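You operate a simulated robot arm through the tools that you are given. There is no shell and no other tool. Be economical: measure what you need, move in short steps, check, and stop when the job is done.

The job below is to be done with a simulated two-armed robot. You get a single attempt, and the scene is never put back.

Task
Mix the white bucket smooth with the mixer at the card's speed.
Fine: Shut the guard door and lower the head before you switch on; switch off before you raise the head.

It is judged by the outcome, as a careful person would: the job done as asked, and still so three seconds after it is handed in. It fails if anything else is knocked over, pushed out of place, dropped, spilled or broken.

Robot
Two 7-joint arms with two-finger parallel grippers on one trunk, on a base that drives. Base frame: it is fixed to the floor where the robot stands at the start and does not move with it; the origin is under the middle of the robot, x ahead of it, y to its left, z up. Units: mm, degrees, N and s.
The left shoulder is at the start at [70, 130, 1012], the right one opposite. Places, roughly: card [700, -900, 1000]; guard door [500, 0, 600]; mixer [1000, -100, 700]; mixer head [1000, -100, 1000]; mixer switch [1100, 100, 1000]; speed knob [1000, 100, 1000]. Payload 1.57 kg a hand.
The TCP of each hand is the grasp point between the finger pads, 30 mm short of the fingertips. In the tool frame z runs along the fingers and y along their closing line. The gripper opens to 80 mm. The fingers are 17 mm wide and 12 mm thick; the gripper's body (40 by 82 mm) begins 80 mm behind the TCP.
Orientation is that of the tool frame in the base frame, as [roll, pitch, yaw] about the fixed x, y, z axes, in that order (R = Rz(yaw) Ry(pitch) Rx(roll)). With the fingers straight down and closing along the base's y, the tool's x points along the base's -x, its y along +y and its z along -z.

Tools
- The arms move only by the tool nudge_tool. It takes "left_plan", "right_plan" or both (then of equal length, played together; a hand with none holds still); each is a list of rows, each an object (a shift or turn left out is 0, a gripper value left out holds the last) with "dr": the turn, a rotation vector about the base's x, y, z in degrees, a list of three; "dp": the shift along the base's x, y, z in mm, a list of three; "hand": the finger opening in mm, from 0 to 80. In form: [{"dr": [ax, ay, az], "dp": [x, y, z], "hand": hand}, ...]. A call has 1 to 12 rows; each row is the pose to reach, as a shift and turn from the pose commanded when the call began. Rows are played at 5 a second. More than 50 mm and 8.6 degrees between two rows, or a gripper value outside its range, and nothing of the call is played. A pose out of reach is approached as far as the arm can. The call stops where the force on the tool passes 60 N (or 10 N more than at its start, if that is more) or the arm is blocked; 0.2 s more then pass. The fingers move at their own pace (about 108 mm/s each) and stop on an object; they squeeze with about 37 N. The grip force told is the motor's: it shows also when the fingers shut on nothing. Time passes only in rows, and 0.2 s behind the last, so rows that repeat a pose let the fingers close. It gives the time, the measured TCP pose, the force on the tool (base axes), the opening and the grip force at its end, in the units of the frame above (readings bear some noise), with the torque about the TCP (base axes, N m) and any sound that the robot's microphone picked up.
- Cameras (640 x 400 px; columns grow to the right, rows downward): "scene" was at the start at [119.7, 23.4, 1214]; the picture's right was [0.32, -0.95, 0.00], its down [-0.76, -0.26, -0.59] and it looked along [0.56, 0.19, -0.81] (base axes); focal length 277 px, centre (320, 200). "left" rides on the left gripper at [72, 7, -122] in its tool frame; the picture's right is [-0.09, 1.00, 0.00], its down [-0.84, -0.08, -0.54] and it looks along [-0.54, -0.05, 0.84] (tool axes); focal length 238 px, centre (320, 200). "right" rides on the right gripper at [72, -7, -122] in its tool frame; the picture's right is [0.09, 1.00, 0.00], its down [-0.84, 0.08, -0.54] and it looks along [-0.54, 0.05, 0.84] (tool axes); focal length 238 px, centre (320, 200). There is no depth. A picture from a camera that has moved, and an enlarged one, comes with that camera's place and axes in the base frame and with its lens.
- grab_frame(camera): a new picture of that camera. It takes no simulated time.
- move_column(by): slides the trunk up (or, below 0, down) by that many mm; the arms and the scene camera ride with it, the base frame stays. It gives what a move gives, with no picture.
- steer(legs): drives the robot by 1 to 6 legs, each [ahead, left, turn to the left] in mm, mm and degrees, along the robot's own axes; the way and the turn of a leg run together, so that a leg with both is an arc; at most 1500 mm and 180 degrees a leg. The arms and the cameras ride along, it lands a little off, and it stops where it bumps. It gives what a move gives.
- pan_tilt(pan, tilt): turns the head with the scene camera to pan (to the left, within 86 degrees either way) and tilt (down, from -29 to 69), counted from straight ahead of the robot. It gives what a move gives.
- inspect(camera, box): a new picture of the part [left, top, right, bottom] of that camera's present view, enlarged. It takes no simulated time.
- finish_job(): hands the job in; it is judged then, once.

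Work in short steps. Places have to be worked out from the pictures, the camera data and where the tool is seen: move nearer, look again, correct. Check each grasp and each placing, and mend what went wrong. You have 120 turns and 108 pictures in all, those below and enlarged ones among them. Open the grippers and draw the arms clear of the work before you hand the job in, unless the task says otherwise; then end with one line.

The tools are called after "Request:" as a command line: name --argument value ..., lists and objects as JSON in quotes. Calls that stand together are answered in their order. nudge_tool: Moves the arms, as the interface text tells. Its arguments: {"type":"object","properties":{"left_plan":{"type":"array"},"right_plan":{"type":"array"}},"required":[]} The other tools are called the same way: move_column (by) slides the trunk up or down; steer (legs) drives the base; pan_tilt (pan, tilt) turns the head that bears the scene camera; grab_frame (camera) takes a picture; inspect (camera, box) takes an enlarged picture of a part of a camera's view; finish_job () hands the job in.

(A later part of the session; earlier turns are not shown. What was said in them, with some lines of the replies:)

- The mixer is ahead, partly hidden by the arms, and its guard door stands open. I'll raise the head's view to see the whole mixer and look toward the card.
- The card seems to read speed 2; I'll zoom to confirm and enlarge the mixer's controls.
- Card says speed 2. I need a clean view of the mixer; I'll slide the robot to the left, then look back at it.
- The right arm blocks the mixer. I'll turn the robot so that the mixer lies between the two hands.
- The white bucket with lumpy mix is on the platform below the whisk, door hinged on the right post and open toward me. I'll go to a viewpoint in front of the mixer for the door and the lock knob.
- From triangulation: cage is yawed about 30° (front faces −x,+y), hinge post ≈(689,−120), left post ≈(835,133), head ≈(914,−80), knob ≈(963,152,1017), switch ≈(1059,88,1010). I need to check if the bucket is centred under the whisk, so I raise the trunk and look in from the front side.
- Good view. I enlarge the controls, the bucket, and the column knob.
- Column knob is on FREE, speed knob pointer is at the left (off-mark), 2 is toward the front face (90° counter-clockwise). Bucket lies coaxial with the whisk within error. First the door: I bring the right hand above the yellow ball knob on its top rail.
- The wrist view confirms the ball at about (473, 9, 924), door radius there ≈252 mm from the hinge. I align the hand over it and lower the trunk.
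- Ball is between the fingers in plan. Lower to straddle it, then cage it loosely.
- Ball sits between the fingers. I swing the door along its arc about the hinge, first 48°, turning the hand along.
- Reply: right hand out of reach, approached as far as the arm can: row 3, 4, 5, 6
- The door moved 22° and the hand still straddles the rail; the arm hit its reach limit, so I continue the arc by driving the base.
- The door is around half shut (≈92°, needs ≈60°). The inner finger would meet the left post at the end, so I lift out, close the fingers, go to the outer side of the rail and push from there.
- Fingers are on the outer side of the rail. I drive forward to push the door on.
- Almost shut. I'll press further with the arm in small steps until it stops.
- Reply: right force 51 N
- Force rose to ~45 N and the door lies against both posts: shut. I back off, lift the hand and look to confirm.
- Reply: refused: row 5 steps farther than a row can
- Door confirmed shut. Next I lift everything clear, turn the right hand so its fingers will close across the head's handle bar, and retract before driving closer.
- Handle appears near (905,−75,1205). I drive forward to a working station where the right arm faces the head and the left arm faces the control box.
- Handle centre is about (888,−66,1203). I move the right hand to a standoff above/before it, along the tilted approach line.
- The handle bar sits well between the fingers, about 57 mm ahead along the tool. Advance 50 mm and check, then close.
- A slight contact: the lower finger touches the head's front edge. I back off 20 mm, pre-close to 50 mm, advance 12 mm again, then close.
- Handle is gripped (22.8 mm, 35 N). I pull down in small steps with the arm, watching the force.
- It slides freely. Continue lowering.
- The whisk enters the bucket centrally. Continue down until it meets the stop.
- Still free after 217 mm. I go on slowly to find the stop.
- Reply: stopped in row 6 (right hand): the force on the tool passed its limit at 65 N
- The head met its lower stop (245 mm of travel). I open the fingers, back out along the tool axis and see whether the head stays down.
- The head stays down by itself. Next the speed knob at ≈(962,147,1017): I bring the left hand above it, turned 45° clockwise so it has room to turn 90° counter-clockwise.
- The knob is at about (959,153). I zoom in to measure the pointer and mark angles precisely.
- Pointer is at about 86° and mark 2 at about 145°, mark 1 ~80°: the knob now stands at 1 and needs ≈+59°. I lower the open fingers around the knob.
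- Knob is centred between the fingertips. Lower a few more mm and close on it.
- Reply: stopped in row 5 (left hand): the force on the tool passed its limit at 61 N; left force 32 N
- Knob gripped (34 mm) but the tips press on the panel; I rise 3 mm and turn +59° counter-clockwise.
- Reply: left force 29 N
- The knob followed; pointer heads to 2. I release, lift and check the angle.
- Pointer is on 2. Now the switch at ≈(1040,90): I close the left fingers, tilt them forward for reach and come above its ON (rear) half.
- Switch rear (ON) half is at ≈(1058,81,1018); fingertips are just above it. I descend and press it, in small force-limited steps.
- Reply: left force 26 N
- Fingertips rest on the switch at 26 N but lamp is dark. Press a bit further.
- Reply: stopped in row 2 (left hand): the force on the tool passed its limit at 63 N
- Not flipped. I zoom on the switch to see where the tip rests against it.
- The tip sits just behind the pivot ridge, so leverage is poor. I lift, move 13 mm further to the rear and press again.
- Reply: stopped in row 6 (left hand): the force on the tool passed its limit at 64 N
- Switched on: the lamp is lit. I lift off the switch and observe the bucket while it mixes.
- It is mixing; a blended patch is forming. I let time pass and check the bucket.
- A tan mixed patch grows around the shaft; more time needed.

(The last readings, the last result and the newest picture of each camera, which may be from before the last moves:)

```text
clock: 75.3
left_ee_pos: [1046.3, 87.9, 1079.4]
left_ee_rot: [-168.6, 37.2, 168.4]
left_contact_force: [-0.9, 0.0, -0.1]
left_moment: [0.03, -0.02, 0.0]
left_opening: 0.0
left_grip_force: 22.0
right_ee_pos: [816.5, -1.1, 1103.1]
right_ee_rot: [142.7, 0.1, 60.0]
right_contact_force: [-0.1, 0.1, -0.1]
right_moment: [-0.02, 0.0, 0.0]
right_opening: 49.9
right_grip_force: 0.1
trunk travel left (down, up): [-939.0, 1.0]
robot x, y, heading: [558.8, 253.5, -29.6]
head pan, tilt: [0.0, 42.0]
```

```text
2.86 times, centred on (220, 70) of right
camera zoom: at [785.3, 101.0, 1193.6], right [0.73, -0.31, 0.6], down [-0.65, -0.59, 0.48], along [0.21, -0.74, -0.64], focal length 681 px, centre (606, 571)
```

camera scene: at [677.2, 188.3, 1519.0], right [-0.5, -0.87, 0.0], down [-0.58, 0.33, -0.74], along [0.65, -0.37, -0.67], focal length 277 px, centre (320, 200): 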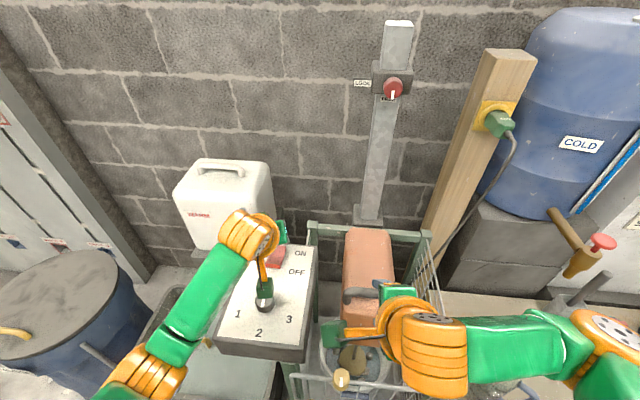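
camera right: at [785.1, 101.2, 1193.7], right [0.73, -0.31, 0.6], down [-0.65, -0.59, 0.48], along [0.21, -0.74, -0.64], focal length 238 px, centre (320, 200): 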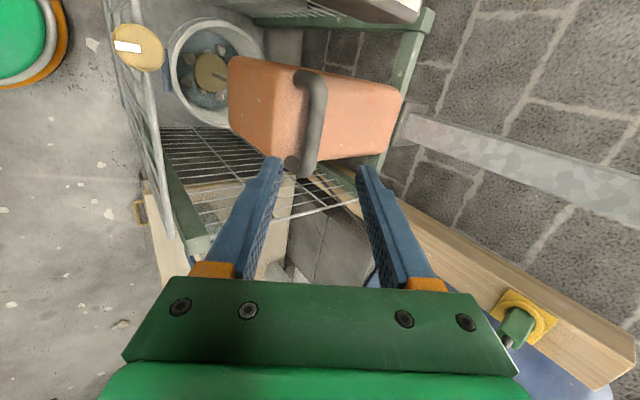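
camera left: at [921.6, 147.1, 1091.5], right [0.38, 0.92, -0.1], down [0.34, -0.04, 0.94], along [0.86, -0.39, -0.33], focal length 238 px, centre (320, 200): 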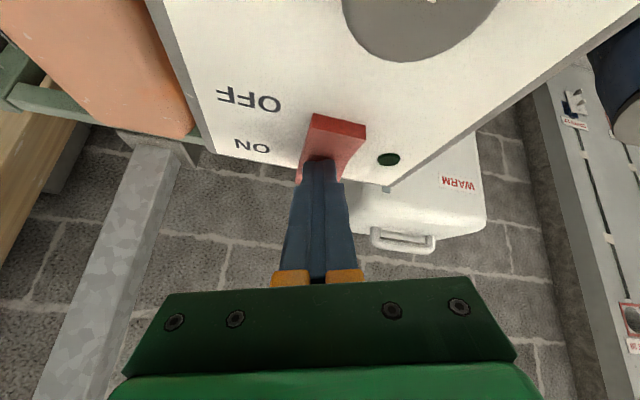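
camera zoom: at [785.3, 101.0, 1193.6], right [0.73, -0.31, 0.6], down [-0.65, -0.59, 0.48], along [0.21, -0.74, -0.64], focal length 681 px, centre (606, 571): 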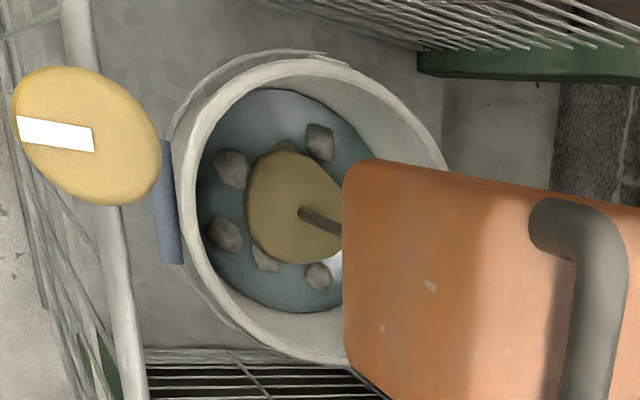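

Little change yet. I wait longer, then compare.

Request:
nudge_tool --left_plan '[{}, {}, {}, {}, {}, {}, {}, {}, {}, {}, {}, {}]'

Request:
nudge_tool --left_plan '[{}, {}, {}, {}, {}, {}, {}, {}, {}, {}, {}, {}]'

Request:
nudge_tool --left_plan '[{}, {}, {}, {}, {}, {}, {}, {}, {}, {}, {}, {}]'

Request:
inspect --camera "right" --box '[140, 0, 300, 140]'

Request:
inspect --camera "scene" --box '[200, 230, 340, 350]'

```text
clock: 77.9
left_ee_pos: [1047.4, 87.5, 1078.8]
left_ee_rot: [-168.5, 37.3, 168.3]
left_contact_force: [-0.8, -0.6, 0.7]
left_moment: [-0.02, 0.02, 0.03]
left_opening: 0.0
left_grip_force: 20.9
right_ee_pos: [816.9, -3.2, 1101.4]
right_ee_rot: [142.6, 0.2, 60.1]
right_contact_force: [0.5, -0.3, -0.4]
right_moment: [-0.02, -0.02, 0.02]
right_opening: 50.3
right_grip_force: 0.1
trunk travel left (down, up): [-939.0, 1.0]
robot x, y, heading: [561.8, 258.3, -29.8]
head pan, tilt: [0.0, 42.0]
```

```text
clock: 80.5
left_ee_pos: [1047.6, 87.7, 1079.6]
left_ee_rot: [-168.7, 37.3, 168.4]
left_contact_force: [0.1, 0.7, -1.0]
left_moment: [-0.01, 0.01, 0.0]
left_opening: 0.0
left_grip_force: 21.4
right_ee_pos: [817.3, -2.3, 1102.6]
right_ee_rot: [142.6, 0.2, 60.0]
right_contact_force: [1.1, -1.1, 0.3]
right_moment: [-0.01, -0.03, 0.02]
right_opening: 50.0
right_grip_force: 0.1
trunk travel left (down, up): [-939.0, 1.0]
robot x, y, heading: [562.8, 253.3, -29.9]
head pan, tilt: [0.0, 42.0]
```

```text
clock: 83.1
left_ee_pos: [1047.2, 87.6, 1078.9]
left_ee_rot: [-168.5, 37.3, 168.5]
left_contact_force: [0.7, -1.2, -0.5]
left_moment: [-0.02, 0.02, 0.02]
left_opening: 0.0
left_grip_force: 20.8
right_ee_pos: [818.1, -2.3, 1101.6]
right_ee_rot: [142.6, 0.2, 60.1]
right_contact_force: [0.8, 0.4, -0.7]
right_moment: [-0.01, 0.04, -0.04]
right_opening: 49.9
right_grip_force: 0.0
trunk travel left (down, up): [-939.0, 1.0]
robot x, y, heading: [562.3, 254.2, -29.5]
head pan, tilt: [0.0, 42.0]
```

```text
2.86 times, centred on (220, 70) of right
camera zoom: at [785.3, 101.0, 1193.6], right [0.73, -0.31, 0.6], down [-0.65, -0.59, 0.48], along [0.21, -0.74, -0.64], focal length 681 px, centre (606, 571)
```

zoom: 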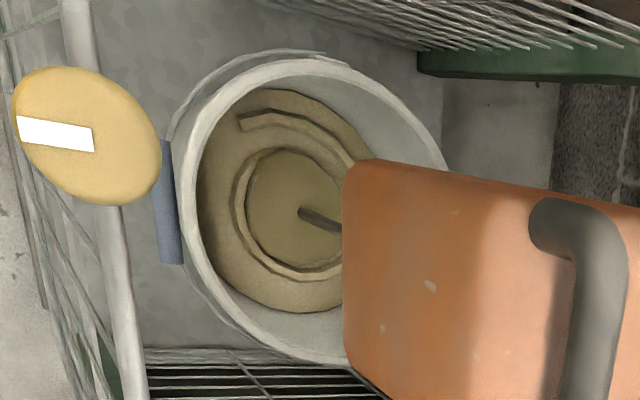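

```text
3.33 times, centred on (270, 290) of scene
camera zoom: at [677.4, 188.1, 1519.0], right [-0.5, -0.87, 0.0], down [-0.58, 0.33, -0.74], along [0.65, -0.37, -0.67], focal length 924 px, centre (487, -100)
```

zoom: 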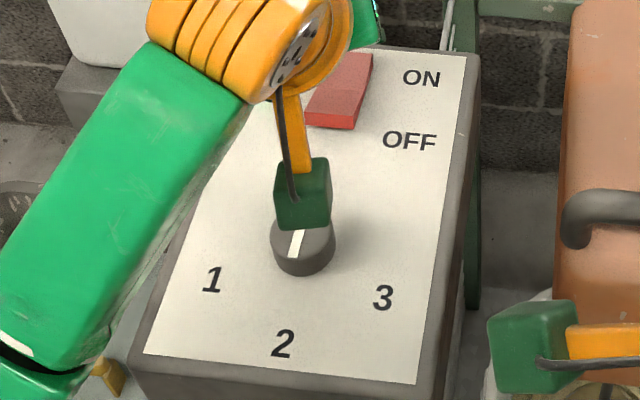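

Lumps are gone and the mix is even tan with a swirl. I check once more shortly after.

Request:
nudge_tool --left_plan '[{}, {}, {}, {}, {}, {}]'

Request:
inspect --camera "right" --box '[140, 0, 300, 140]'

```text
clock: 84.5
left_ee_pos: [1046.9, 88.0, 1079.1]
left_ee_rot: [-168.7, 37.4, 168.5]
left_contact_force: [0.5, 0.7, 0.1]
left_moment: [0.03, -0.02, 0.0]
left_opening: 0.1
left_grip_force: 21.8
right_ee_pos: [817.8, -2.7, 1102.1]
right_ee_rot: [142.5, 0.2, 60.0]
right_contact_force: [-0.4, -0.4, 0.2]
right_moment: [0.01, -0.01, 0.04]
right_opening: 50.2
right_grip_force: 0.0
trunk travel left (down, up): [-939.0, 1.0]
robot x, y, heading: [560.2, 256.9, -29.9]
head pan, tilt: [0.0, 42.0]
```

```text
2.86 times, centred on (220, 70) of right
camera zoom: at [785.3, 101.0, 1193.6], right [0.73, -0.31, 0.6], down [-0.65, -0.59, 0.48], along [0.21, -0.74, -0.64], focal length 681 px, centre (606, 571)
```

zoom: 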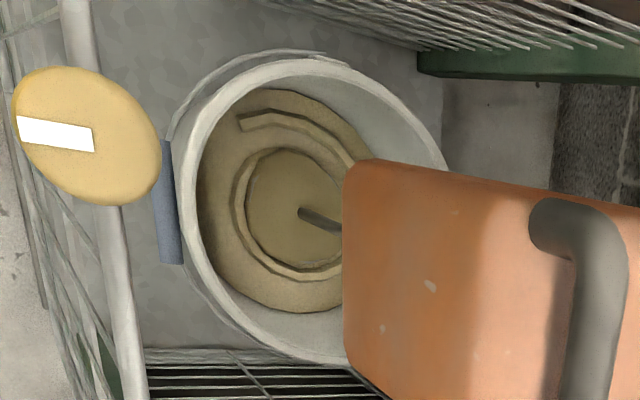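

Unchanged and smooth. Now switch off: I shift back to the OFF (front) half and press it.

Request:
nudge_tool --left_plan '[{"dp": [-15, 9, 0]}, {"dp": [-29, 17, 0]}, {"dp": [-29, 17, -18]}, {"dp": [-29, 17, -28]}, {"dp": [-29, 17, -33]}, {"dp": [-29, 17, -38]}, {"dp": [-29, 17, -43]}, {"dp": [-29, 17, -48]}]'

Request:
inspect --camera "left" --box '[240, 80, 440, 220]'

```text
clock: 86.3
left_ee_pos: [1017.3, 106.5, 1039.3]
left_ee_rot: [-168.0, 38.4, 168.9]
left_contact_force: [17.6, -3.5, 52.5]
left_moment: [0.02, -1.24, -0.06]
left_opening: 0.0
left_grip_force: 21.4
right_ee_pos: [812.4, -0.9, 1104.5]
right_ee_rot: [142.4, 0.1, 60.1]
right_contact_force: [-0.2, 0.3, 0.4]
right_moment: [-0.03, -0.03, -0.01]
right_opening: 49.8
right_grip_force: 0.0
trunk travel left (down, up): [-939.0, 1.0]
robot x, y, heading: [563.8, 255.0, -29.7]
head pan, tilt: [0.0, 42.0]
```

```text
2.86 times, centred on (340, 150) of left
camera zoom: at [896.4, 162.0, 1086.9], right [0.39, 0.92, -0.1], down [0.32, -0.03, 0.95], along [0.87, -0.4, -0.3], focal length 681 px, centre (263, 343)
```

zoom: 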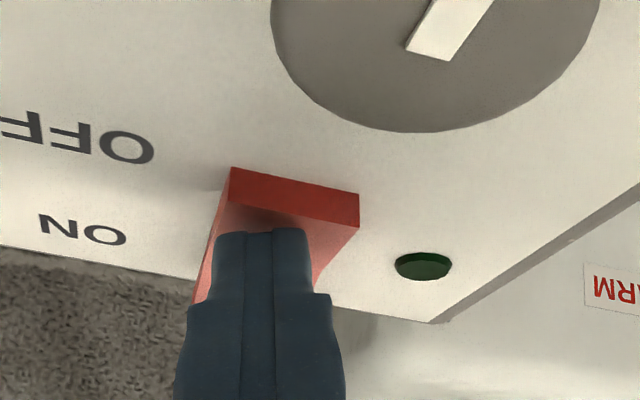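

Lamp is out: switched off. I lift the left hand clear and check the switch and knob.

Request:
nudge_tool --left_plan '[{"dp": [-4, 2, 20]}, {"dp": [-10, 6, 60]}, {"dp": [-25, 20, 100]}, {"dp": [-40, 45, 130]}, {"dp": [-50, 75, 160]}]'

Request:
grab_frame --camera "scene"

Request:
inspect --camera "scene" --box '[200, 230, 400, 400]'

```text
clock: 87.5
left_ee_pos: [993.4, 128.3, 1130.4]
left_ee_rot: [-168.7, 37.3, 168.4]
left_contact_force: [0.8, -1.0, 0.6]
left_moment: [-0.01, 0.02, -0.02]
left_opening: 0.0
left_grip_force: 21.7
left hand out of reach, approached as far as the arm can: row 4, 5
right_ee_pos: [816.4, -1.2, 1102.8]
right_ee_rot: [142.7, 0.1, 60.1]
right_contact_force: [-0.5, 0.3, -1.2]
right_moment: [-0.02, -0.03, 0.01]
right_opening: 49.7
right_grip_force: 0.1
trunk travel left (down, up): [-939.0, 1.0]
robot x, y, heading: [562.4, 253.5, -29.6]
head pan, tilt: [0.0, 42.0]
```

```text
35 pictures are left
camera scene: at [676.8, 188.4, 1519.0], right [-0.5, -0.87, 0.0], down [-0.58, 0.33, -0.74], along [0.65, -0.37, -0.67], focal length 277 px, centre (320, 200)
```

scene: 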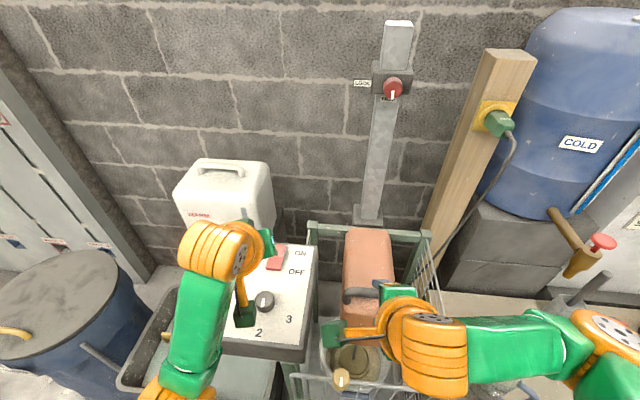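

```text
2.35 times, centred on (300, 315) of scene
camera zoom: at [676.8, 188.4, 1519.0], right [-0.5, -0.87, 0.0], down [-0.58, 0.33, -0.74], along [0.65, -0.37, -0.67], focal length 652 px, centre (367, -71)
```

zoom: 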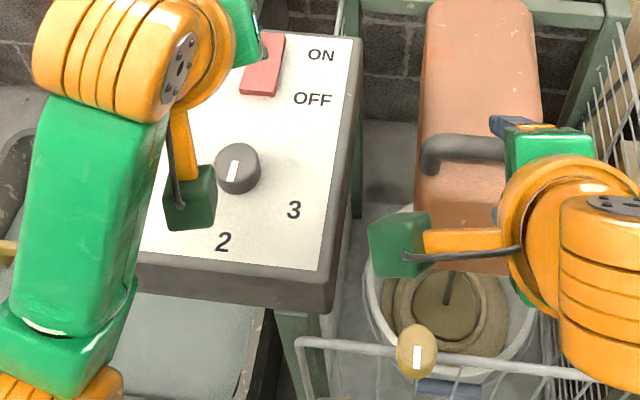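

Switch is OFF, knob on 2, mix smooth. Now I take the handle again with the right hand along the same path, and raise the head.

Request:
nudge_tool --right_plan '[{"dp": [20, -15, -35], "hand": 50}, {"dp": [35, -29, -67]}, {"dp": [54, -40, -93]}, {"dp": [66, -47, -114]}, {"dp": [77, -54, -132]}, {"dp": [77, -54, -132], "hand": 0}, {"dp": [77, -54, -132], "hand": 0}, {"dp": [77, -54, -132], "hand": 0}]'

Request:
grab_frame --camera "right"

```text
clock: 89.3
left_ee_pos: [994.9, 126.7, 1131.7]
left_ee_rot: [-168.6, 37.2, 168.4]
left_contact_force: [-0.1, 0.7, 0.1]
left_moment: [-0.01, 0.0, 0.02]
left_opening: 0.0
left_grip_force: 21.6
right_ee_pos: [894.0, -56.8, 968.0]
right_ee_rot: [142.5, 0.1, 60.0]
right_contact_force: [8.1, -6.4, 14.9]
right_moment: [0.18, -0.34, -0.63]
right_opening: 22.8
right_grip_force: 35.1
trunk travel left (down, up): [-939.0, 1.0]
robot x, y, heading: [561.0, 257.5, -29.7]
head pan, tilt: [0.0, 42.0]
```

```text
33 pictures are left
camera right: at [862.9, 46.7, 1059.7], right [0.73, -0.31, 0.61], down [-0.65, -0.59, 0.48], along [0.21, -0.74, -0.64], focal length 238 px, centre (320, 200)
```

right: 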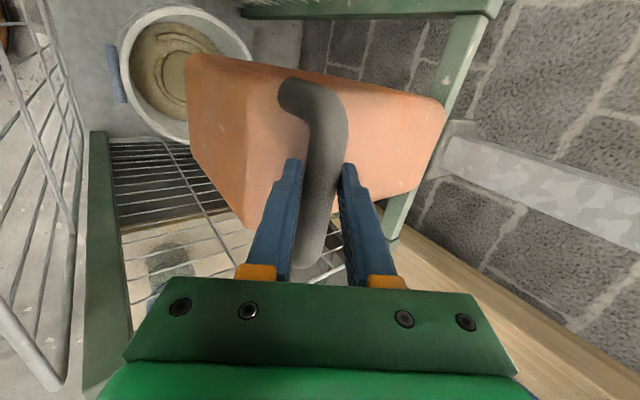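

Handle gripped again. Raise gently, the first part slowly.

Request:
nudge_tool --right_plan '[{"dp": [0, 0, 8]}, {"dp": [0, 0, 16]}, {"dp": [0, 0, 26]}, {"dp": [0, 0, 36]}, {"dp": [0, 0, 46]}, {"dp": [0, 0, 56]}, {"dp": [0, 0, 66]}, {"dp": [0, 0, 76]}, {"dp": [0, 0, 86]}, {"dp": [0, 0, 96]}, {"dp": [0, 0, 106]}, {"dp": [0, 0, 116]}]'

Request:
nudge_tool --right_plan '[{"dp": [0, 0, 10]}, {"dp": [0, 0, 20]}, {"dp": [0, 0, 30]}, {"dp": [0, 0, 40]}, {"dp": [0, 0, 50]}, {"dp": [0, 0, 60]}, {"dp": [0, 0, 70]}, {"dp": [0, 0, 80]}, {"dp": [0, 0, 90]}, {"dp": [0, 0, 100]}, {"dp": [0, 0, 110]}, {"dp": [0, 0, 120]}]'

Request:
grab_frame --camera "right"

```text
clock: 91.9
left_ee_pos: [993.8, 127.5, 1131.0]
left_ee_rot: [-168.7, 37.2, 168.4]
left_contact_force: [-0.5, -0.4, 0.6]
left_moment: [0.0, 0.01, 0.01]
left_opening: 0.0
left_grip_force: 20.8
right_ee_pos: [894.7, -56.8, 1086.7]
right_ee_rot: [142.7, 0.2, 60.1]
right_contact_force: [-2.1, 3.2, -12.6]
right_moment: [0.17, 0.0, -0.7]
right_opening: 22.9
right_grip_force: 35.2
trunk travel left (down, up): [-939.0, 1.0]
robot x, y, heading: [559.6, 252.6, -29.8]
head pan, tilt: [0.0, 42.0]
```

```text
clock: 94.5
left_ee_pos: [994.5, 127.8, 1131.4]
left_ee_rot: [-168.7, 37.3, 168.4]
left_contact_force: [-0.1, 0.5, 0.0]
left_moment: [0.0, 0.02, 0.0]
left_opening: 0.0
left_grip_force: 21.5
right_ee_pos: [894.8, -56.9, 1206.3]
right_ee_rot: [142.6, 0.3, 60.1]
right_contact_force: [-1.6, 2.9, -11.3]
right_moment: [0.26, -0.06, -0.58]
right_opening: 22.6
right_grip_force: 35.0
trunk travel left (down, up): [-939.0, 1.0]
robot x, y, heading: [560.0, 256.9, -29.6]
head pan, tilt: [0.0, 42.0]
```

```text
32 pictures are left
camera right: at [862.6, 46.8, 1298.4], right [0.73, -0.31, 0.6], down [-0.65, -0.59, 0.48], along [0.21, -0.74, -0.64], focal length 238 px, centre (320, 200)
```

right: 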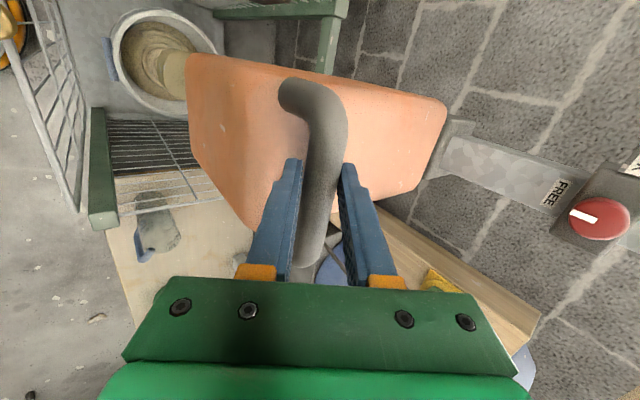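

Head is near its starting height. I open the fingers in place and check that it holds before backing off.

Request:
nudge_tool --right_plan '[{"dp": [0, 0, 4]}, {"dp": [0, 0, 4], "hand": 34}, {"dp": [0, 0, 4], "hand": 34}, {"dp": [0, 0, 4], "hand": 50}, {"dp": [0, 0, 4], "hand": 50}]'

Request:
grab_frame --camera "right"

```text
clock: 95.7
left_ee_pos: [994.2, 128.2, 1131.0]
left_ee_rot: [-168.5, 37.2, 168.4]
left_contact_force: [-0.9, 0.4, 0.7]
left_moment: [-0.01, 0.0, -0.01]
left_opening: 0.0
left_grip_force: 20.9
right_ee_pos: [892.7, -55.7, 1210.5]
right_ee_rot: [142.5, 0.2, 60.0]
right_contact_force: [0.8, 0.3, 0.3]
right_moment: [-0.01, 0.0, -0.06]
right_opening: 49.8
right_grip_force: 0.2
trunk travel left (down, up): [-939.0, 1.0]
robot x, y, heading: [561.0, 254.1, -29.8]
head pan, tilt: [0.0, 42.0]
```

```text
31 pictures are left
camera right: at [862.0, 47.2, 1302.1], right [0.73, -0.31, 0.6], down [-0.65, -0.59, 0.48], along [0.21, -0.74, -0.64], focal length 238 px, centre (320, 200)
```

right: 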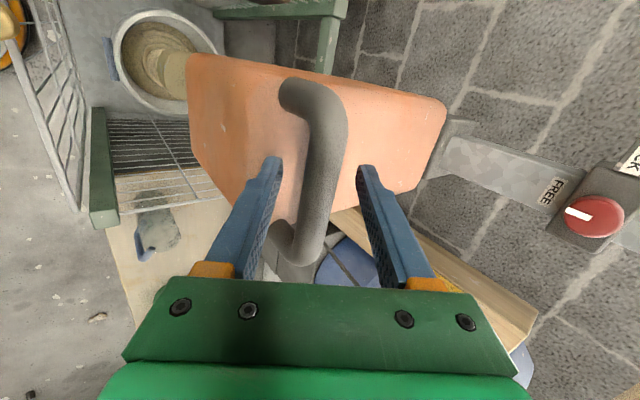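

The head holds by itself. I back the right hand out, open the left gripper, and retreat the base.

Request:
nudge_tool --right_plan '[{"dp": [-13, 7, 21]}, {"dp": [-26, 15, 42]}, {"dp": [-45, 30, 60], "hand": 80}, {"dp": [-70, 50, 70]}, {"dp": [-90, 75, 70]}]' --left_plan '[{"dp": [0, 0, 15]}, {"dp": [0, 0, 30]}, {"dp": [-15, 9, 40]}, {"dp": [-30, 18, 50], "hand": 80}, {"dp": [-45, 26, 60], "hand": 80}]'

Request:
steer --legs '[[-300, 0, 0]]'

Request:
grab_frame --camera "scene"

Request:
inspect --camera "scene" --box '[210, 90, 430, 390]'

```text
clock: 97.0
left_ee_pos: [1003.1, 148.2, 1199.8]
left_ee_rot: [-168.2, 48.3, 171.4]
left_contact_force: [0.3, 1.0, -0.6]
left_moment: [-0.01, -0.01, 0.01]
left_opening: 80.0
left_grip_force: 0.0
left hand out of reach, approached as far as the arm can: row 2, 3, 4, 5
right_ee_pos: [801.2, 19.8, 1281.3]
right_ee_rot: [142.5, 0.3, 59.9]
right_contact_force: [0.5, 0.2, 0.6]
right_moment: [0.04, 0.0, 0.05]
right_opening: 80.2
right_grip_force: 0.0
trunk travel left (down, up): [-939.0, 1.0]
robot x, y, heading: [563.8, 253.9, -29.5]
head pan, tilt: [0.0, 42.0]
stopped in row 5 (left hand): the arm was blocked; the commanded pose is now the measured one
```

```text
clock: 99.1
left_ee_pos: [746.6, 293.5, 1196.5]
left_ee_rot: [-168.6, 48.0, 171.0]
left_contact_force: [0.8, -0.3, 0.9]
left_moment: [-0.01, 0.02, -0.02]
left_opening: 80.0
left_grip_force: 0.0
right_ee_pos: [545.7, 166.6, 1278.3]
right_ee_rot: [142.8, 0.2, 59.9]
right_contact_force: [0.4, 0.9, -0.2]
right_moment: [0.03, -0.02, 0.0]
right_opening: 79.9
right_grip_force: 0.1
trunk travel left (down, up): [-939.0, 1.0]
robot x, y, heading: [301.9, 400.4, -29.8]
head pan, tilt: [0.0, 42.0]
```

```text
30 pictures are left
camera scene: at [421.4, 334.2, 1518.6], right [-0.5, -0.87, 0.0], down [-0.58, 0.33, -0.74], along [0.64, -0.37, -0.67], focal length 277 px, centre (320, 200)
```

scene: 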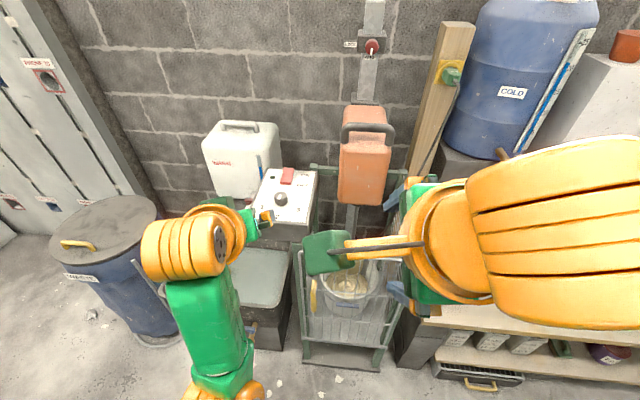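

```text
1.33 times, centred on (320, 240) of scene
camera zoom: at [421.4, 334.2, 1518.6], right [-0.5, -0.87, 0.0], down [-0.58, 0.33, -0.74], along [0.64, -0.37, -0.67], focal length 370 px, centre (320, 147)
```

zoom: 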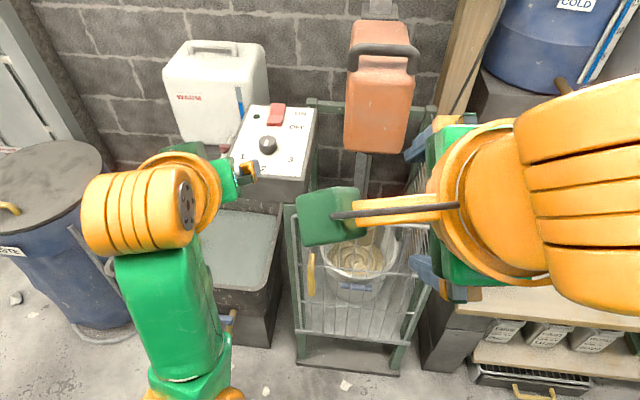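

Everything is in order: door shut, head raised and holding, switch off, knob on 2, bucket upright with a smooth mix, arms clear and grippers open. I hand the job in.

Request:
finish_job

```text
The job is handed in.
```

The white bucket is mixed smooth at speed 2, the speed on the card. I shut the guard door and lowered the head before switching on, and switched off before raising the head; I've handed the job in.
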